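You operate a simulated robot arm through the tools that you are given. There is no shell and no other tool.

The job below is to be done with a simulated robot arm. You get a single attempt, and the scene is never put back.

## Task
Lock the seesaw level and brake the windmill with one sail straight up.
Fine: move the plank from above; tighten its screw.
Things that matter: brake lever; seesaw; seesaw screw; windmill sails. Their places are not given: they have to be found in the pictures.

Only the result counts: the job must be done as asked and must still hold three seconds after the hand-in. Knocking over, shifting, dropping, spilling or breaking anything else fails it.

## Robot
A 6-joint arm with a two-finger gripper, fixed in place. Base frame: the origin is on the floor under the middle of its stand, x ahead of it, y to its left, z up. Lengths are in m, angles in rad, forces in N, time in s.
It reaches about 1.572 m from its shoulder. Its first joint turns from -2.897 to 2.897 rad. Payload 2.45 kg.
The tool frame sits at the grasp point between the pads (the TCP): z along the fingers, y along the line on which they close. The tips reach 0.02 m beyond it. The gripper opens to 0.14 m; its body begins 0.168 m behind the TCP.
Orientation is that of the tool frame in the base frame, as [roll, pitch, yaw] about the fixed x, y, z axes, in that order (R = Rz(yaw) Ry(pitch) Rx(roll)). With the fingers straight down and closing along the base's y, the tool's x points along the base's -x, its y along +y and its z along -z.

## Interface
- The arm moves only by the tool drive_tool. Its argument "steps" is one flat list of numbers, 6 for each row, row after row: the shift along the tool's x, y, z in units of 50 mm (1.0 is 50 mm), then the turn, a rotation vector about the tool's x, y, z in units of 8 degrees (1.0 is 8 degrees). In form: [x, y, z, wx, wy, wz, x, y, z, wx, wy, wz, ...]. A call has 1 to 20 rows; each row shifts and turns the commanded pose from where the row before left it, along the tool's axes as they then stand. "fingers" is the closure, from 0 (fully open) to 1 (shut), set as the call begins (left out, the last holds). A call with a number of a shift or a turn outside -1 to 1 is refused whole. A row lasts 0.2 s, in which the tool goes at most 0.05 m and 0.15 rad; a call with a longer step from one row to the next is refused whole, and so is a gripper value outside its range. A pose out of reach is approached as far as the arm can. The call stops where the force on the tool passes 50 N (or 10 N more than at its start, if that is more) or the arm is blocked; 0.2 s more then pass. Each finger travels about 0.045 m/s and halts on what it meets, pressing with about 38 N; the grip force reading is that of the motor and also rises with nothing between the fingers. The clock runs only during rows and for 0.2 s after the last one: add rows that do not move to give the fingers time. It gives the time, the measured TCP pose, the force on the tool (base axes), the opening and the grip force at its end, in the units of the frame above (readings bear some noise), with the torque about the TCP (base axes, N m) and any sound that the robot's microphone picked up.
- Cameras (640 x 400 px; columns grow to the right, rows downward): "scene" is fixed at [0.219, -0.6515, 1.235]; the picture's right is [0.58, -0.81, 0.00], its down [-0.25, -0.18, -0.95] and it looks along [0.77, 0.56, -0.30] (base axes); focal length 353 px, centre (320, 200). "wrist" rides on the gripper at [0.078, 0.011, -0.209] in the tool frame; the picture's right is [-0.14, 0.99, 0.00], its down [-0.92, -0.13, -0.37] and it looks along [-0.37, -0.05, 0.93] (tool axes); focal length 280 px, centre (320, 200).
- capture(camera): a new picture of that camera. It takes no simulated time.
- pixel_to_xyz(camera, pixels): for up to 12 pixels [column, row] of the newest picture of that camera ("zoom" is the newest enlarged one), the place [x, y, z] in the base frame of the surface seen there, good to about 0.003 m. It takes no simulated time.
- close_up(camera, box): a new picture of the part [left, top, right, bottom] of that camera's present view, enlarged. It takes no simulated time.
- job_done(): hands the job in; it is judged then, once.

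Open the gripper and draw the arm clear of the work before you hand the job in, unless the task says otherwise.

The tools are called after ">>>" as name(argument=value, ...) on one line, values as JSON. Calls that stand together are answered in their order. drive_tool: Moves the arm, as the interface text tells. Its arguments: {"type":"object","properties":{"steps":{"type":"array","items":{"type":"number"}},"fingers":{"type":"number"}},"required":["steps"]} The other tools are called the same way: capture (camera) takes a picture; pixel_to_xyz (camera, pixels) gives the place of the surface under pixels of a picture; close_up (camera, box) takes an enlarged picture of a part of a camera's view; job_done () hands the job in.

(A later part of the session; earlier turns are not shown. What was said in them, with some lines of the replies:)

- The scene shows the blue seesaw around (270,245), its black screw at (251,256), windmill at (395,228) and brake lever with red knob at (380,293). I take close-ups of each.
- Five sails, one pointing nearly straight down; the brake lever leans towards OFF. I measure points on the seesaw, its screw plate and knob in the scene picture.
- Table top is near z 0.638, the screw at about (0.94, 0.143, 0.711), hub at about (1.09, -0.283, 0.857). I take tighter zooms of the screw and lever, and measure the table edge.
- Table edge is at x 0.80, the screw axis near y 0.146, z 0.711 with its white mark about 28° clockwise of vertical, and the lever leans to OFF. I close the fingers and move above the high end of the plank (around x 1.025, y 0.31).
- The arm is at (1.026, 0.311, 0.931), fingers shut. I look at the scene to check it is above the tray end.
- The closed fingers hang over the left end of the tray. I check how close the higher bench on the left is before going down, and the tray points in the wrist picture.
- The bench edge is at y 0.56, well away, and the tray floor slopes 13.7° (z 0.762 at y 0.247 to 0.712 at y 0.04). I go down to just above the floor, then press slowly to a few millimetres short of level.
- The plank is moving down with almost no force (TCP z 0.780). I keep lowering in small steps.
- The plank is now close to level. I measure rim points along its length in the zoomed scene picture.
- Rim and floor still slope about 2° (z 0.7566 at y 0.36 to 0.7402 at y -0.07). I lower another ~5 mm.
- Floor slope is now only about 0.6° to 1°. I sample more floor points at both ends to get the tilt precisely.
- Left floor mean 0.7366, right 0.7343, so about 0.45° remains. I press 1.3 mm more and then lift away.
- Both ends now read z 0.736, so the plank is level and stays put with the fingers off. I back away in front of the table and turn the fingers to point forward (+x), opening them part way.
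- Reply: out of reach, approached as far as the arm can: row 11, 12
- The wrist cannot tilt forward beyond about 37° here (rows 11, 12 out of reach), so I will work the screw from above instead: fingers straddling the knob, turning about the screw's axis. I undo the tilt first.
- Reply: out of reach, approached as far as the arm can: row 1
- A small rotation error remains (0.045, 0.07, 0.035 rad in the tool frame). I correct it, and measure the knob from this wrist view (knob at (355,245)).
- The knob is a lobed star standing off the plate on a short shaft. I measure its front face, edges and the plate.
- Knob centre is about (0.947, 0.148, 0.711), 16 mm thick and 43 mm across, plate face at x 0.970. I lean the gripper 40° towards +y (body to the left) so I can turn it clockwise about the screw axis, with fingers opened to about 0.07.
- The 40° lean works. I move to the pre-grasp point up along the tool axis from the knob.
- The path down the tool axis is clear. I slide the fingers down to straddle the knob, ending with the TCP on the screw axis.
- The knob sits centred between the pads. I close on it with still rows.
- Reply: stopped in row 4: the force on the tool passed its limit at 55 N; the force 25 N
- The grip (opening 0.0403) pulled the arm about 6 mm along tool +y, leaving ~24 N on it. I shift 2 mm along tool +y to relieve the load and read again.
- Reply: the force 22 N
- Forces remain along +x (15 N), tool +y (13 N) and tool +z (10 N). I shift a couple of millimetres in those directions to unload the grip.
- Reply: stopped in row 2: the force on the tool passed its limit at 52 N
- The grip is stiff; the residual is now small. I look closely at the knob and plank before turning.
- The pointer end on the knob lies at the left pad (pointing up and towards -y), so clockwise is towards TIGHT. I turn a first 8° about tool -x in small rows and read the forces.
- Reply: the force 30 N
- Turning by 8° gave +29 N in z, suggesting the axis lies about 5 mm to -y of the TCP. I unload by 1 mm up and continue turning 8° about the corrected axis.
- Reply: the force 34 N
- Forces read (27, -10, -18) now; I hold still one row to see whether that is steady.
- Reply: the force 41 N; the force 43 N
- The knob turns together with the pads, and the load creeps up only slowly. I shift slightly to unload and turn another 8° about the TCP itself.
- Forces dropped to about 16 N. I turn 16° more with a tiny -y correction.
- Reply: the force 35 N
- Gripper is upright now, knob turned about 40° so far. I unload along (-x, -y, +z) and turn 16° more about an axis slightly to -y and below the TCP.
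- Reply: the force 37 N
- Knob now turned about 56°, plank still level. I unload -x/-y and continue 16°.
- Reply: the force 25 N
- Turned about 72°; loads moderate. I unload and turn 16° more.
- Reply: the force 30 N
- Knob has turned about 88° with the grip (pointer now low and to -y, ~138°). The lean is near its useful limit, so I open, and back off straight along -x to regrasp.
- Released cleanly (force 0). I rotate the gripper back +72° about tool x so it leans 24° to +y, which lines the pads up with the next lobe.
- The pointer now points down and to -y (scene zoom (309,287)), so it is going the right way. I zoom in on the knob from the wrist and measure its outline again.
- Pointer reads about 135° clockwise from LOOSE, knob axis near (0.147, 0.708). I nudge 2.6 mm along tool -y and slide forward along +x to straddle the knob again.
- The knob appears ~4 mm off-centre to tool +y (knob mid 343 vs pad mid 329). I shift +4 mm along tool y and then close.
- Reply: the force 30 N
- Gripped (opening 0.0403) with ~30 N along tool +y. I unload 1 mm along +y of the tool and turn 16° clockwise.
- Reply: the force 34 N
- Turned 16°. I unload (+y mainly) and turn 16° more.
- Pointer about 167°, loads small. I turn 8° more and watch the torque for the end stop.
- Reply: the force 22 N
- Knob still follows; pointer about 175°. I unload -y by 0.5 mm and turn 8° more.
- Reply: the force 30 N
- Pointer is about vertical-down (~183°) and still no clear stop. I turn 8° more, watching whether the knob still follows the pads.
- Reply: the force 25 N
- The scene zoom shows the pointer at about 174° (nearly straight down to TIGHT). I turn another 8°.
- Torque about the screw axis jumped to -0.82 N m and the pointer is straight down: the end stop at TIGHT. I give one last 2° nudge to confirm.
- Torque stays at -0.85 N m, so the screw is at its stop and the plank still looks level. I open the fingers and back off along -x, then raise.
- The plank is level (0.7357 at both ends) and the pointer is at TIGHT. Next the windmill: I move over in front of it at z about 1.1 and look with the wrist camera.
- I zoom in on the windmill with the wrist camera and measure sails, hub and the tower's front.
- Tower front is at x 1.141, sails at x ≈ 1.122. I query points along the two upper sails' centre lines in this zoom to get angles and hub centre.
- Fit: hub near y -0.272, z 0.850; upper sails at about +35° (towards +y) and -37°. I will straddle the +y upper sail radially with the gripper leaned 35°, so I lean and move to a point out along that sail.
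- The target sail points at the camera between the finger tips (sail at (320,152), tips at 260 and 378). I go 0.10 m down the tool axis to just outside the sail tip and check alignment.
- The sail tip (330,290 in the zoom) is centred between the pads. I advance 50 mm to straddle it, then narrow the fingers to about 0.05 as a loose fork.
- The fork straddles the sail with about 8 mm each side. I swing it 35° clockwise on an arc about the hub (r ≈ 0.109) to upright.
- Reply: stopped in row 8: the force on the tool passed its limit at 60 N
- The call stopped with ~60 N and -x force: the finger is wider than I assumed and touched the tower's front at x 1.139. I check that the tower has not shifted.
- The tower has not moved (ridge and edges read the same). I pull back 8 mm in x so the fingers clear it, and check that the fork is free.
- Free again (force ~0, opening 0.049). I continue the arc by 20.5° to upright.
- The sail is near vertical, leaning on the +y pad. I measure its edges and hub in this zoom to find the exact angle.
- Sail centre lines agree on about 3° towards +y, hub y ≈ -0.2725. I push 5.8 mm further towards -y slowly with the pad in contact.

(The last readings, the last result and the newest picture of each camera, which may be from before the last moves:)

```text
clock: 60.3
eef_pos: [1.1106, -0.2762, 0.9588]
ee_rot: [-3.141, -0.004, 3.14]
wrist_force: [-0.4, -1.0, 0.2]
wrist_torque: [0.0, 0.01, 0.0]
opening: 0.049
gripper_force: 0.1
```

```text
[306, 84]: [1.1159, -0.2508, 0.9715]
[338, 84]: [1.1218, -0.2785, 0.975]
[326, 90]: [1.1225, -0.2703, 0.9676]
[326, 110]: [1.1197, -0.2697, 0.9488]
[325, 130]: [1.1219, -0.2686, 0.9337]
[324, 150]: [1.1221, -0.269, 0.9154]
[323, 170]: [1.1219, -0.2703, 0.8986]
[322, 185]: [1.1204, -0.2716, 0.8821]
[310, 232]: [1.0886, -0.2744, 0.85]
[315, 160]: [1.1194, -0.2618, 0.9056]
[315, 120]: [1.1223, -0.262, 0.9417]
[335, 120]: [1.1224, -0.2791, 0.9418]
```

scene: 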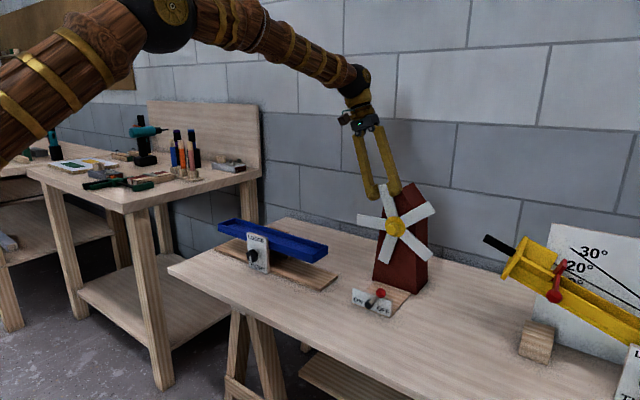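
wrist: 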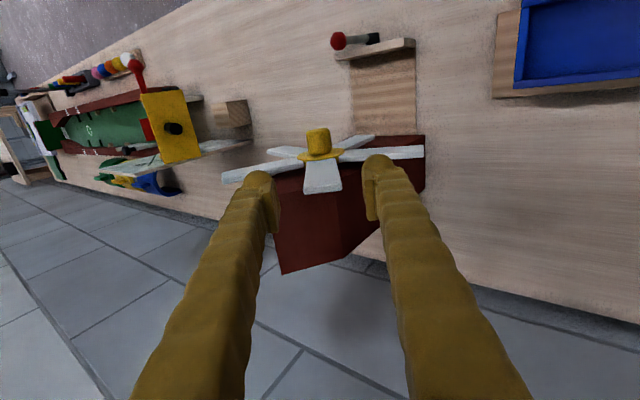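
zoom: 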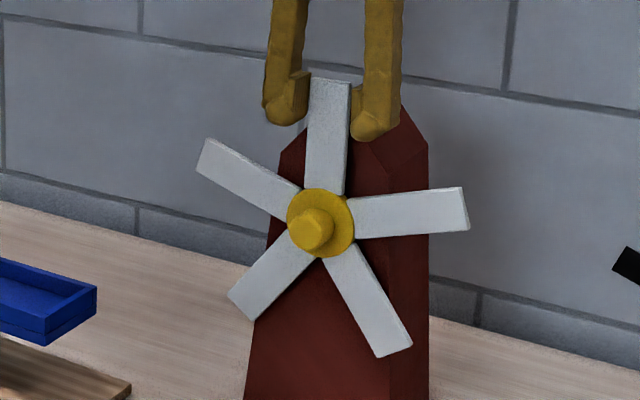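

Sail now looks very nearly vertical. I zoom in harder to measure its angle more precisely from the edges.

>>> close_up(camera="scene", box=[366, 178, 430, 218])

>>> pixel_to_xyz(camera="zoom", pixels=[[260, 60], [260, 100], [260, 150], [260, 200], [260, 250], [260, 300]])

```text
10.00 times, centred on (398, 198) of scene
```

zoom: 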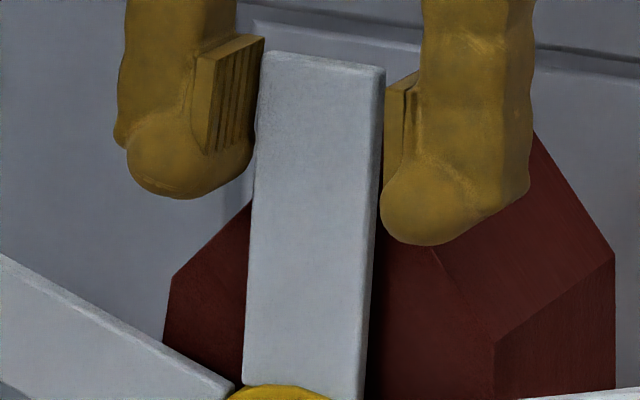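

```text
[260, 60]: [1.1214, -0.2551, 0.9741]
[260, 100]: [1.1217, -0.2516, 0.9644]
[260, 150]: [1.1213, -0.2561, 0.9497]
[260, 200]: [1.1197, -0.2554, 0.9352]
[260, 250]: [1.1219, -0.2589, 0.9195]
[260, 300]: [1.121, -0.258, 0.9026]
```

The edge slopes suggest the sail is within about 0.7° of vertical. I cross-check with the heights of the two side sails' tips, which should be equal.

>>> close_up(camera="scene", box=[347, 175, 443, 265])

```text
4.44 times, centred on (395, 220) of scene
```

zoom: 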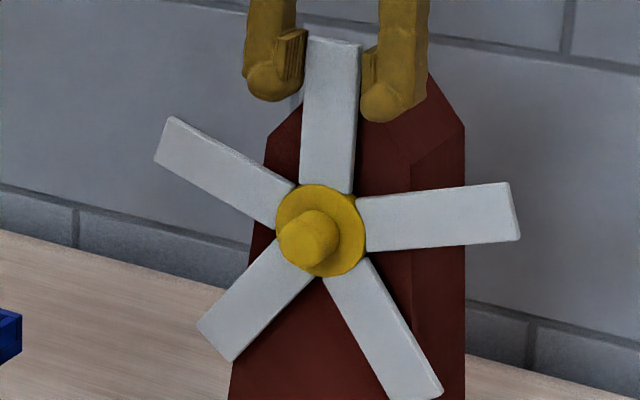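

>>> pixel_to_xyz(camera="zoom", pixels=[[175, 122], [158, 158], [508, 188], [515, 236], [312, 44], [356, 50], [203, 326], [232, 356], [400, 392], [434, 388]])

>>> pixel_to_xyz(camera="zoom", pixels=[[178, 122], [161, 158], [505, 190], [511, 234], [314, 48], [354, 54], [206, 324], [232, 352], [398, 386], [430, 382]])

```text
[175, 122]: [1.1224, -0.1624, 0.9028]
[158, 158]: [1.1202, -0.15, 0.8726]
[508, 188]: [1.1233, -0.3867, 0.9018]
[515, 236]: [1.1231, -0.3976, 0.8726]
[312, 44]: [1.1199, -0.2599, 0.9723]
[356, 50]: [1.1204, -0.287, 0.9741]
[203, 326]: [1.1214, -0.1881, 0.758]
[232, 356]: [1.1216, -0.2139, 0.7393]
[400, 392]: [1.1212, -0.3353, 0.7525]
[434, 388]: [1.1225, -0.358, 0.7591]
```

```text
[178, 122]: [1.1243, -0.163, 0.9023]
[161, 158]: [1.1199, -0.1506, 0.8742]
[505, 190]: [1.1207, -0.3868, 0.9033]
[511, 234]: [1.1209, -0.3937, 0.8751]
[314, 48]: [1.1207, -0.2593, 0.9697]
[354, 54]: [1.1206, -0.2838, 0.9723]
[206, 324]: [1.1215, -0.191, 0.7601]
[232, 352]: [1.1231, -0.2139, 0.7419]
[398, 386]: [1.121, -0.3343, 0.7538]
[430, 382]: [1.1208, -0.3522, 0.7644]
```

Side-sail tips read equal heights (0.8877 and 0.8872) and the top tip is over the hub, so the sail is upright within half a degree. I open the fingers and lift straight up, clear of it.

>>> drive_tool(steps=[0, 0, 0, 0, 0, 0, 0, 0, 0, 0, 0, 0, 0, 0, 0, 0, 0, 0, 0, 0, -0.4, 0, 0, 0, 0, 0, -0.8, 0, 0, 0, 0, 0, -0.8, 0, 0, 0, 0, 0, -0.8, 0, 0, 0], fingers=0.4)

>>> close_up(camera="scene", box=[347, 175, 443, 265])

>>> pixel_to_xyz(camera="zoom", pixels=[[175, 122], [158, 158], [508, 188], [515, 236], [312, 44], [356, 50], [203, 326], [232, 356], [400, 392], [434, 388]])

```text
clock: 61.9
eef_pos: [1.1088, -0.2743, 1.0987]
ee_rot: [3.14, -0.004, 3.14]
wrist_force: [-0.7, -0.9, -0.8]
wrist_torque: [0.01, 0.02, 0.04]
opening: 0.0843
gripper_force: 0.1
```

```text
4.44 times, centred on (395, 220) of scene
```

zoom: 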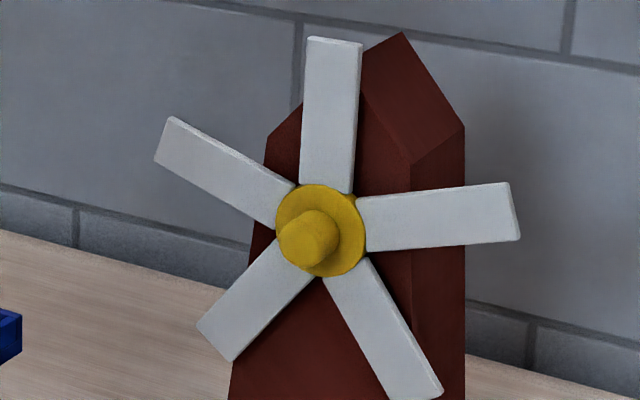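

```text
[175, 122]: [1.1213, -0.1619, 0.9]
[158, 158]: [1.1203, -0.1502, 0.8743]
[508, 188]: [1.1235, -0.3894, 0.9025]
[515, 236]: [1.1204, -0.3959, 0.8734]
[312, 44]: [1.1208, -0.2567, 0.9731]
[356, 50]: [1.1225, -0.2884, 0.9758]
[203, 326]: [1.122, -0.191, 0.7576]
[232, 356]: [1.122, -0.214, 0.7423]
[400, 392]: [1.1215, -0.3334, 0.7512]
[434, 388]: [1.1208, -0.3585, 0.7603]
```

The sail stayed upright with the fingers away. Next the brake: I move back in front of the windmill, closing the fingers, and look at the lever from above.

>>> drive_tool(steps=[0.956, -0.12, 0, 0, 0, 0, 0.956, -0.12, 0, 0, 0, 0, 0.956, -0.12, 0, 0, 0, 0, 0.956, -0.12, 0, 0, 0, 0, 0.956, -0.12, 0, 0, 0, 0, 0, 0, 0.9, 0, 0, 0, 0, 0, 0.9, 0, 0, 0, 0, 0, 0.9, 0, 0, 0], fingers=1)

>>> capture(camera="wrist")

>>> close_up(camera="scene", box=[340, 275, 420, 325])

>>> pixel_to_xyz(camera="zoom", pixels=[[328, 143], [345, 170], [310, 120], [360, 145], [102, 104], [405, 208], [405, 335], [100, 225], [215, 235], [260, 240], [260, 210], [420, 205]])

```text
clock: 63.7
eef_pos: [0.8756, -0.3058, 0.9636]
ee_rot: [3.141, -0.002, 3.139]
wrist_force: [0.5, 0.7, 0.7]
wrist_torque: [-0.01, -0.02, -0.03]
opening: 0.0
gripper_force: 29.6
```

```text
taken
```

wrist: 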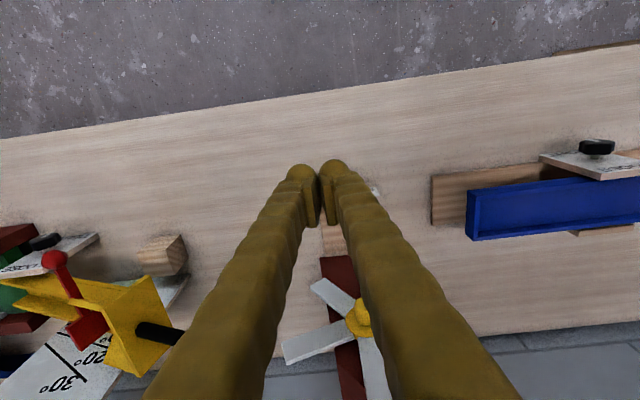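

```text
8.00 times, centred on (380, 300) of scene
```

zoom: 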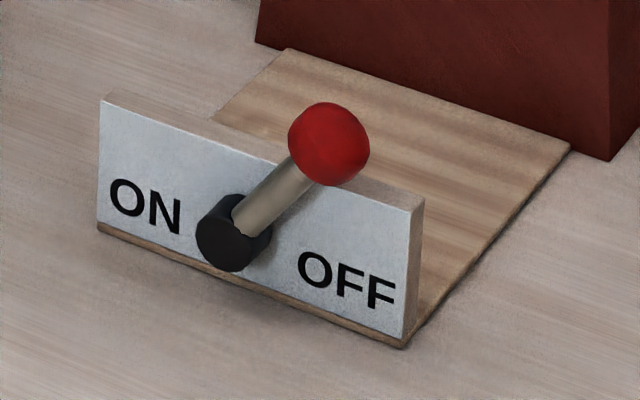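

```text
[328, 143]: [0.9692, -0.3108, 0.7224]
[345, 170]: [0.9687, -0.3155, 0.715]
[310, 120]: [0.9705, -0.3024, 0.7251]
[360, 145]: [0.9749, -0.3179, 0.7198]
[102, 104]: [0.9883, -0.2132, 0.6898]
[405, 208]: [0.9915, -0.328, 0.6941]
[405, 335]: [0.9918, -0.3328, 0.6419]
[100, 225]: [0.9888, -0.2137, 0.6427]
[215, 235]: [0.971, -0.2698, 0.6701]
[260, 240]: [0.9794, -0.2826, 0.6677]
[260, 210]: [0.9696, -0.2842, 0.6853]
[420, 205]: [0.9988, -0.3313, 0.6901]
```

Lever pivot is near (0.975, -0.272, 0.668), ball centre about (0.981, -0.302, 0.718), plate top z 0.692. I check what lies on the -y side before going down there.

>>> pixel_to_xyz(camera="wrist", pixels=[[185, 240], [160, 255], [150, 330], [180, 335], [200, 200], [250, 180], [100, 235], [280, 300], [285, 350]])

```text
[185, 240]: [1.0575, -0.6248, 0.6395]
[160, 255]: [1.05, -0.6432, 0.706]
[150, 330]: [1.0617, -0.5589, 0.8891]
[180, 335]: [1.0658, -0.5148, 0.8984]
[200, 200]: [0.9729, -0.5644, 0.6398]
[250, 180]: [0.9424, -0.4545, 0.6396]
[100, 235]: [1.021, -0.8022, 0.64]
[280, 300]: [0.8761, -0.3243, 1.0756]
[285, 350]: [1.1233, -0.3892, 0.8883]
```

The neighbouring handle ends at y ≈ -0.515, so there is room. I move to (0.978, -0.37) and lower the closed fingers beside the ball to TCP z ≈ 0.727.

>>> drive_tool(steps=[-0.683, -0.428, 0, 0, 0, 0, -0.683, -0.428, 0, 0, 0, 0, -0.683, -0.428, 0, 0, 0, 0, 0, 0, 0.946, 0, 0, 0, 0, 0, 0.946, 0, 0, 0, 0, 0, 0.946, 0, 0, 0, 0, 0, 0.946, 0, 0, 0, 0, 0, 0.6, 0, 0, 0, 0, 0, 0.346, 0, 0, 0, 0, 0, 0, 0, 0, 0])

>>> close_up(camera="scene", box=[330, 225, 450, 325])

>>> capture(camera="wrist")

```text
clock: 65.9
eef_pos: [0.9735, -0.3716, 0.7258]
ee_rot: [3.139, -0.003, 3.14]
wrist_force: [-0.7, 0.0, 0.3]
wrist_torque: [0.02, 0.0, -0.03]
opening: 0.0
gripper_force: 29.8
```

```text
4.00 times, centred on (390, 275) of scene
```

zoom: 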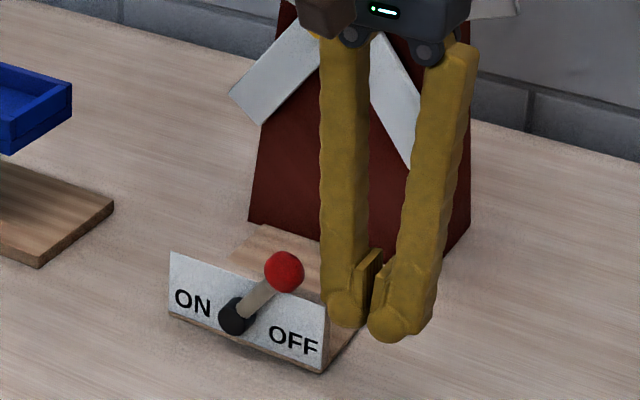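

```text
taken
```

wrist: 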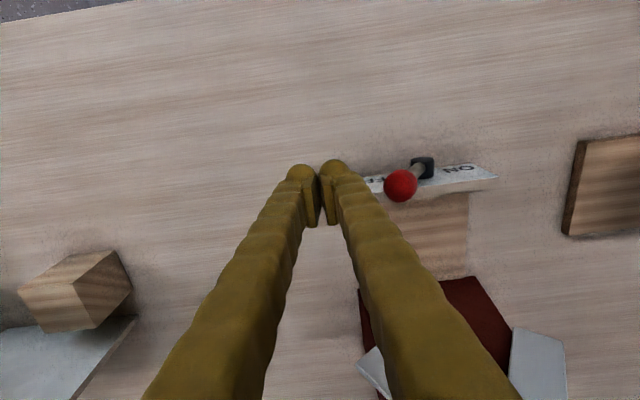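

The fingers are beside the ball with ~25 mm to go. I push towards +y slowly, to about y -0.30, and look.

>>> drive_tool(steps=[0, 0.3, 0, 0, 0, 0, 0, 0.15, 0, 0, 0, 0, 0, 0.1, 0, 0, 0, 0, 0, 0.1, 0, 0, 0, 0, 0, 0.1, 0, 0, 0, 0, 0, 0.1, 0, 0, 0, 0, 0, 0.1, 0, 0, 0, 0, 0, 0.1, 0, 0, 0, 0, 0, 0.1, 0, 0, 0, 0, 0, 0.1, 0, 0, 0, 0, 0, 0.1, 0, 0, 0, 0])

>>> close_up(camera="scene", box=[330, 225, 450, 325])

>>> capture(camera="wrist")

```text
clock: 68.3
eef_pos: [0.9748, -0.3015, 0.7265]
ee_rot: [-3.142, -0.003, 3.14]
wrist_force: [-0.5, 0.9, 0.4]
wrist_torque: [0.06, 0.01, -0.02]
opening: 0.0
gripper_force: 29.2
```

```text
4.00 times, centred on (390, 275) of scene
```

zoom: 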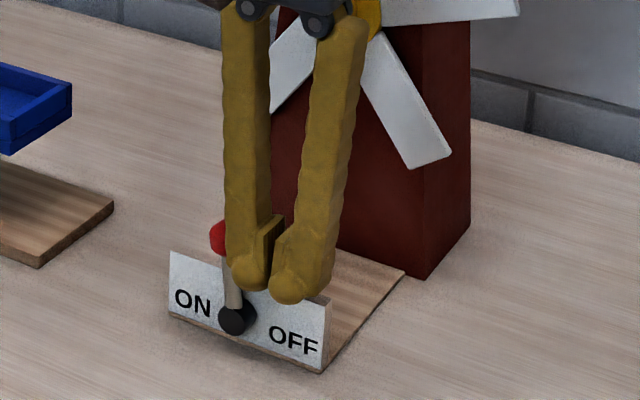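

```text
taken
```

wrist: 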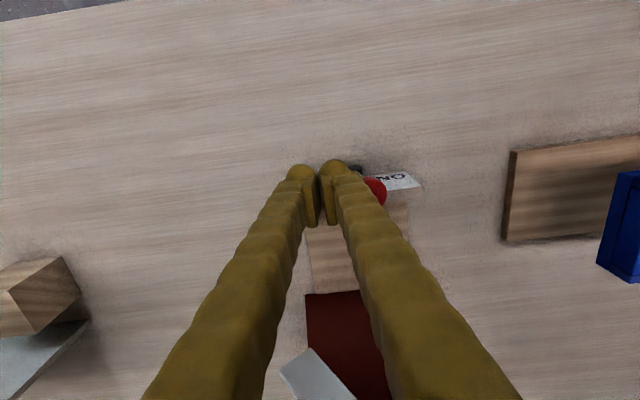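

The lever is now a little past vertical, with little force. I keep pushing +y in 4 mm rows until it meets its stop.

>>> drive_tool(steps=[0, 0.08, 0, 0, 0, 0, 0, 0.08, 0, 0, 0, 0, 0, 0.08, 0, 0, 0, 0, 0, 0.08, 0, 0, 0, 0, 0, 0.08, 0, 0, 0, 0])

>>> close_up(camera="scene", box=[330, 225, 450, 325])

```text
clock: 69.5
eef_pos: [0.9747, -0.2809, 0.7263]
ee_rot: [3.141, -0.004, 3.139]
wrist_force: [-0.4, -0.8, 0.0]
wrist_torque: [-0.02, -0.01, 0.03]
opening: 0.0
gripper_force: 29.5
```

```text
4.00 times, centred on (390, 275) of scene
```

zoom: 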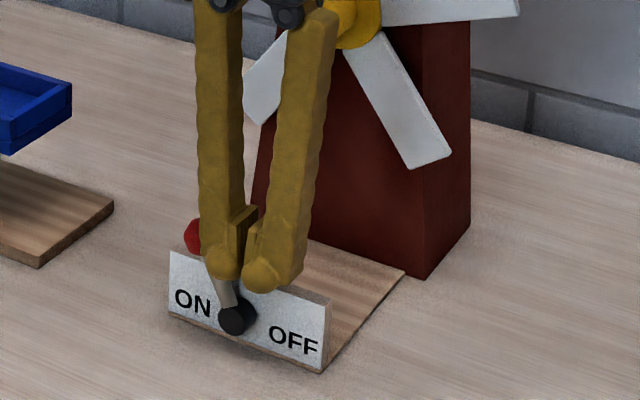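

The lever leans towards ON but still moves freely. I continue in small rows to its stop.

>>> drive_tool(steps=[0, 0.06, 0, 0, 0, 0, 0, 0.06, 0, 0, 0, 0, 0, 0.06, 0, 0, 0, 0, 0, 0.06, 0, 0, 0, 0])

>>> close_up(camera="scene", box=[330, 225, 450, 325])

>>> capture(camera="wrist")

```text
clock: 70.5
eef_pos: [0.9752, -0.2724, 0.727]
ee_rot: [-3.141, -0.002, 3.139]
wrist_force: [8.9, -47.6, -6.6]
wrist_torque: [-0.58, -0.08, -0.34]
opening: 0.0
gripper_force: 29.5
```

```text
4.00 times, centred on (390, 275) of scene
```

zoom: 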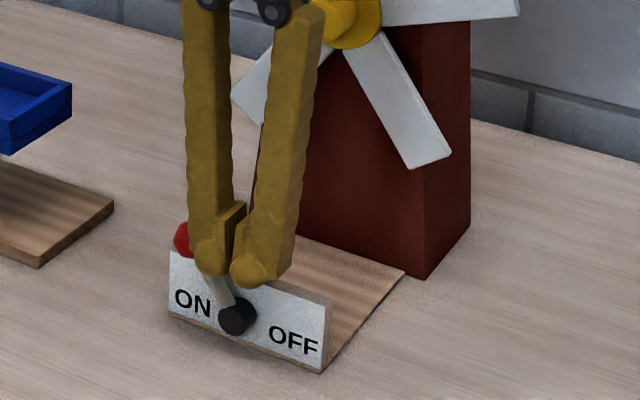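

```text
taken
```

wrist: 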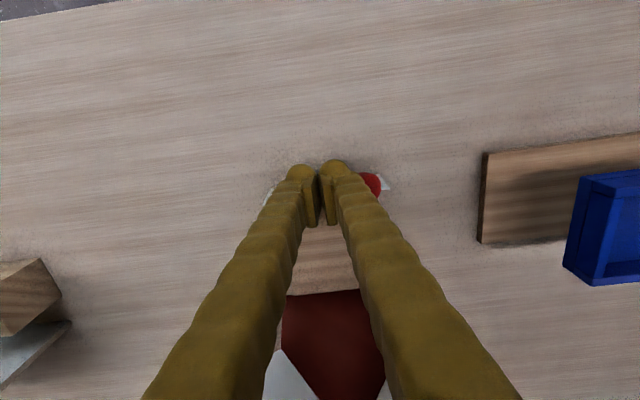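

Force jumped to -48 N in y: the lever is at its ON stop. I back off towards -y and lift away, then inspect everything.

>>> drive_tool(steps=[0, -0.2, 0, 0, 0, 0, 0, -0.5, 0, 0, 0, 0, 0, -0.5, 0, 0, 0, 0, 0, 0, -0.8, 0, 0, 0, 0, 0, -0.9, 0, 0, 0, 0, 0, -0.9, 0, 0, 0, 0, 0, -0.9, 0, 0, 0])

>>> close_up(camera="scene", box=[340, 275, 420, 325])

>>> capture(camera="scene")

```text
clock: 72.1
eef_pos: [0.9743, -0.3312, 0.9002]
ee_rot: [3.14, -0.005, 3.141]
wrist_force: [0.7, -0.8, -0.7]
wrist_torque: [-0.01, 0.03, 0.01]
opening: 0.0001
gripper_force: 29.4
```

```text
8.00 times, centred on (380, 300) of scene
```

zoom: 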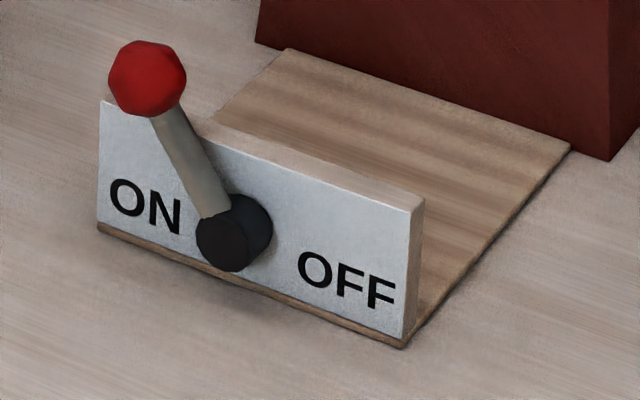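

```text
taken
```

scene: 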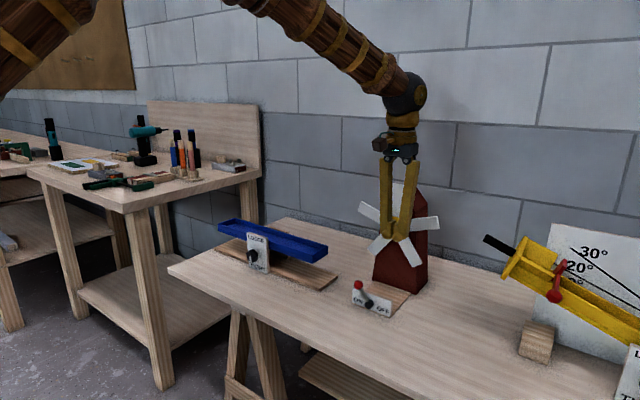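

The lever is at ON. I draw the arm back and up, then open the gripper.

>>> drive_tool(steps=[0.8, 0, -0.4, 0, 0, 0, 0.8, 0, -0.4, 0, 0, 0, 0.8, 0, -0.4, 0, 0, 0, 0.8, 0, -0.4, 0, 0, 0, 0.8, 0, -0.4, 0, 0, 0, 0.8, 0, -0.4, 0, 0, 0])

>>> drive_tool(steps=[0, 0, 0, 0, 0, 0, 0, 0, 0, 0, 0, 0, 0, 0, 0, 0, 0, 0, 0, 0, 0, 0, 0, 0, 0, 0, 0, 0, 0, 0, 0, 0, 0, 0, 0, 0, 0, 0, 0, 0, 0, 0, 0, 0, 0, 0, 0, 0], fingers=0)

>>> close_up(camera="scene", box=[347, 175, 443, 265])

>>> pixel_to_xyz(camera="zoom", pixels=[[175, 122], [158, 158], [508, 188], [515, 236], [312, 44], [356, 50], [203, 326], [232, 356], [400, 392], [434, 388]])

>>> close_up(camera="scene", box=[200, 180, 340, 290])

>>> pixel_to_xyz(camera="zoom", pixels=[[245, 175], [235, 182], [255, 182], [200, 170], [190, 160], [210, 172], [460, 264], [465, 258], [455, 254], [475, 260], [470, 252], [450, 258]])

>>> capture(camera="scene")

```text
clock: 73.5
eef_pos: [0.7312, -0.329, 1.0204]
ee_rot: [3.14, -0.006, 3.141]
wrist_force: [1.0, 0.3, -0.5]
wrist_torque: [-0.02, -0.02, -0.01]
opening: 0.0002
gripper_force: 29.7
```

```text
clock: 75.3
eef_pos: [0.7326, -0.3286, 1.0219]
ee_rot: [3.142, -0.003, 3.141]
wrist_force: [-0.1, -0.2, 0.2]
wrist_torque: [-0.01, 0.01, -0.02]
opening: 0.1401
gripper_force: 0.0
```

```text
4.44 times, centred on (395, 220) of scene
```

zoom: 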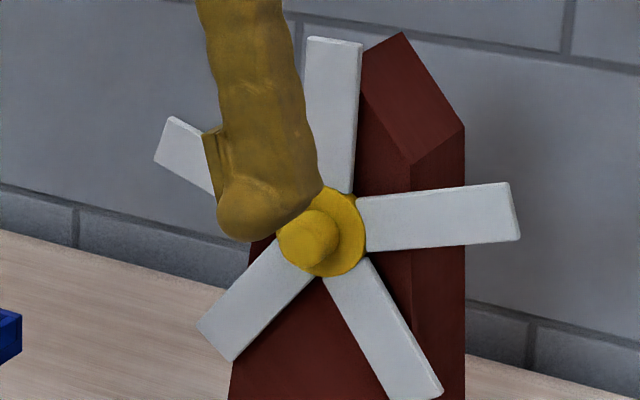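

```text
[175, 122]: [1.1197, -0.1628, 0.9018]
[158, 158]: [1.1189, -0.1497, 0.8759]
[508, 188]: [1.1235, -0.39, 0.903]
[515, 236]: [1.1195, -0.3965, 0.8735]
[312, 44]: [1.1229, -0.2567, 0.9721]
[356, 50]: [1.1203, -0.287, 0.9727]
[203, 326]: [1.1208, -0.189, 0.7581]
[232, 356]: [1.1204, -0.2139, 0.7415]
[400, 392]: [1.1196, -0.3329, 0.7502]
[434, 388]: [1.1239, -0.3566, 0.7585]
```

```text
3.64 times, centred on (270, 235) of scene
```

zoom: 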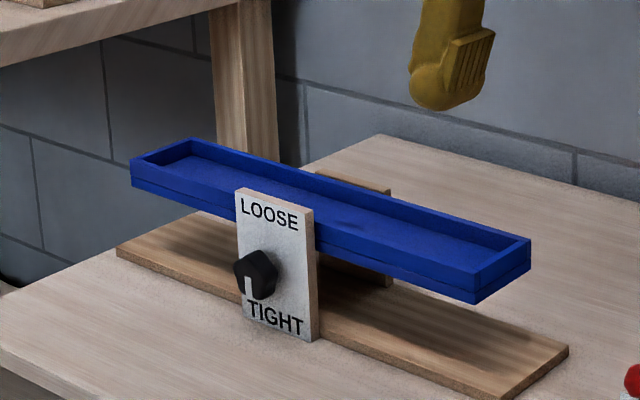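

```text
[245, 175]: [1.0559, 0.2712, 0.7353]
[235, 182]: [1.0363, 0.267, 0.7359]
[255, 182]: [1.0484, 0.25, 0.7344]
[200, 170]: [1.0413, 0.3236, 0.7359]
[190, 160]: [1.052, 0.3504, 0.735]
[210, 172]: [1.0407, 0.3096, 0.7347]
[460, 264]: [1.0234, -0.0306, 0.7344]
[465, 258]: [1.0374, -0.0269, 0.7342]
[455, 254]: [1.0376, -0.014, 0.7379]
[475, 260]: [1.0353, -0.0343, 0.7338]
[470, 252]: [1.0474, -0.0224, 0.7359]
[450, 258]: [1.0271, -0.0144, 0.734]
```

```text
taken
```

scene: 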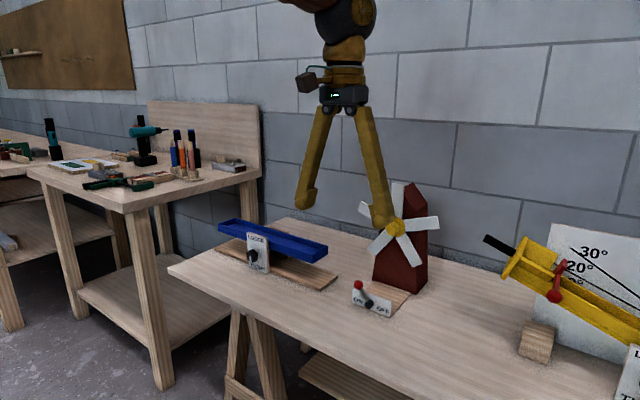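

Final check: the plank reads z ≈ 0.735 at both ends and the screw pointer is at TIGHT. The top sail is over the hub, with the side-sail tips level at about 0.888, and the lever is at ON. The gripper is open and clear at (0.73, -0.33, 1.02), so I hand the job in.

>>> job_done()

```text
The job is handed in.
```

The seesaw is locked level, and the windmill is braked with one sail straight up. I've handed the job in, but no verdict came back.

- **Seesaw:** I levelled the plank from above; its two ends read the same height to within about 1 mm. I then turned the screw clockwise to its end stop, with the pointer on TIGHT. The plank was still level at the last check.
- **Windmill:** One sail stands within about half a degree of vertical. The brake lever is pushed against its stop on the ON side, and the sail stayed upright after I let go.
- **Contact during the job:** While I was swinging the sail, a finger pressed on the front of the windmill tower with about 60 N and the arm stopped. The tower measured in the same place afterwards, so I backed off 8 mm and carried on.

The gripper is open and the arm is clear of the work.
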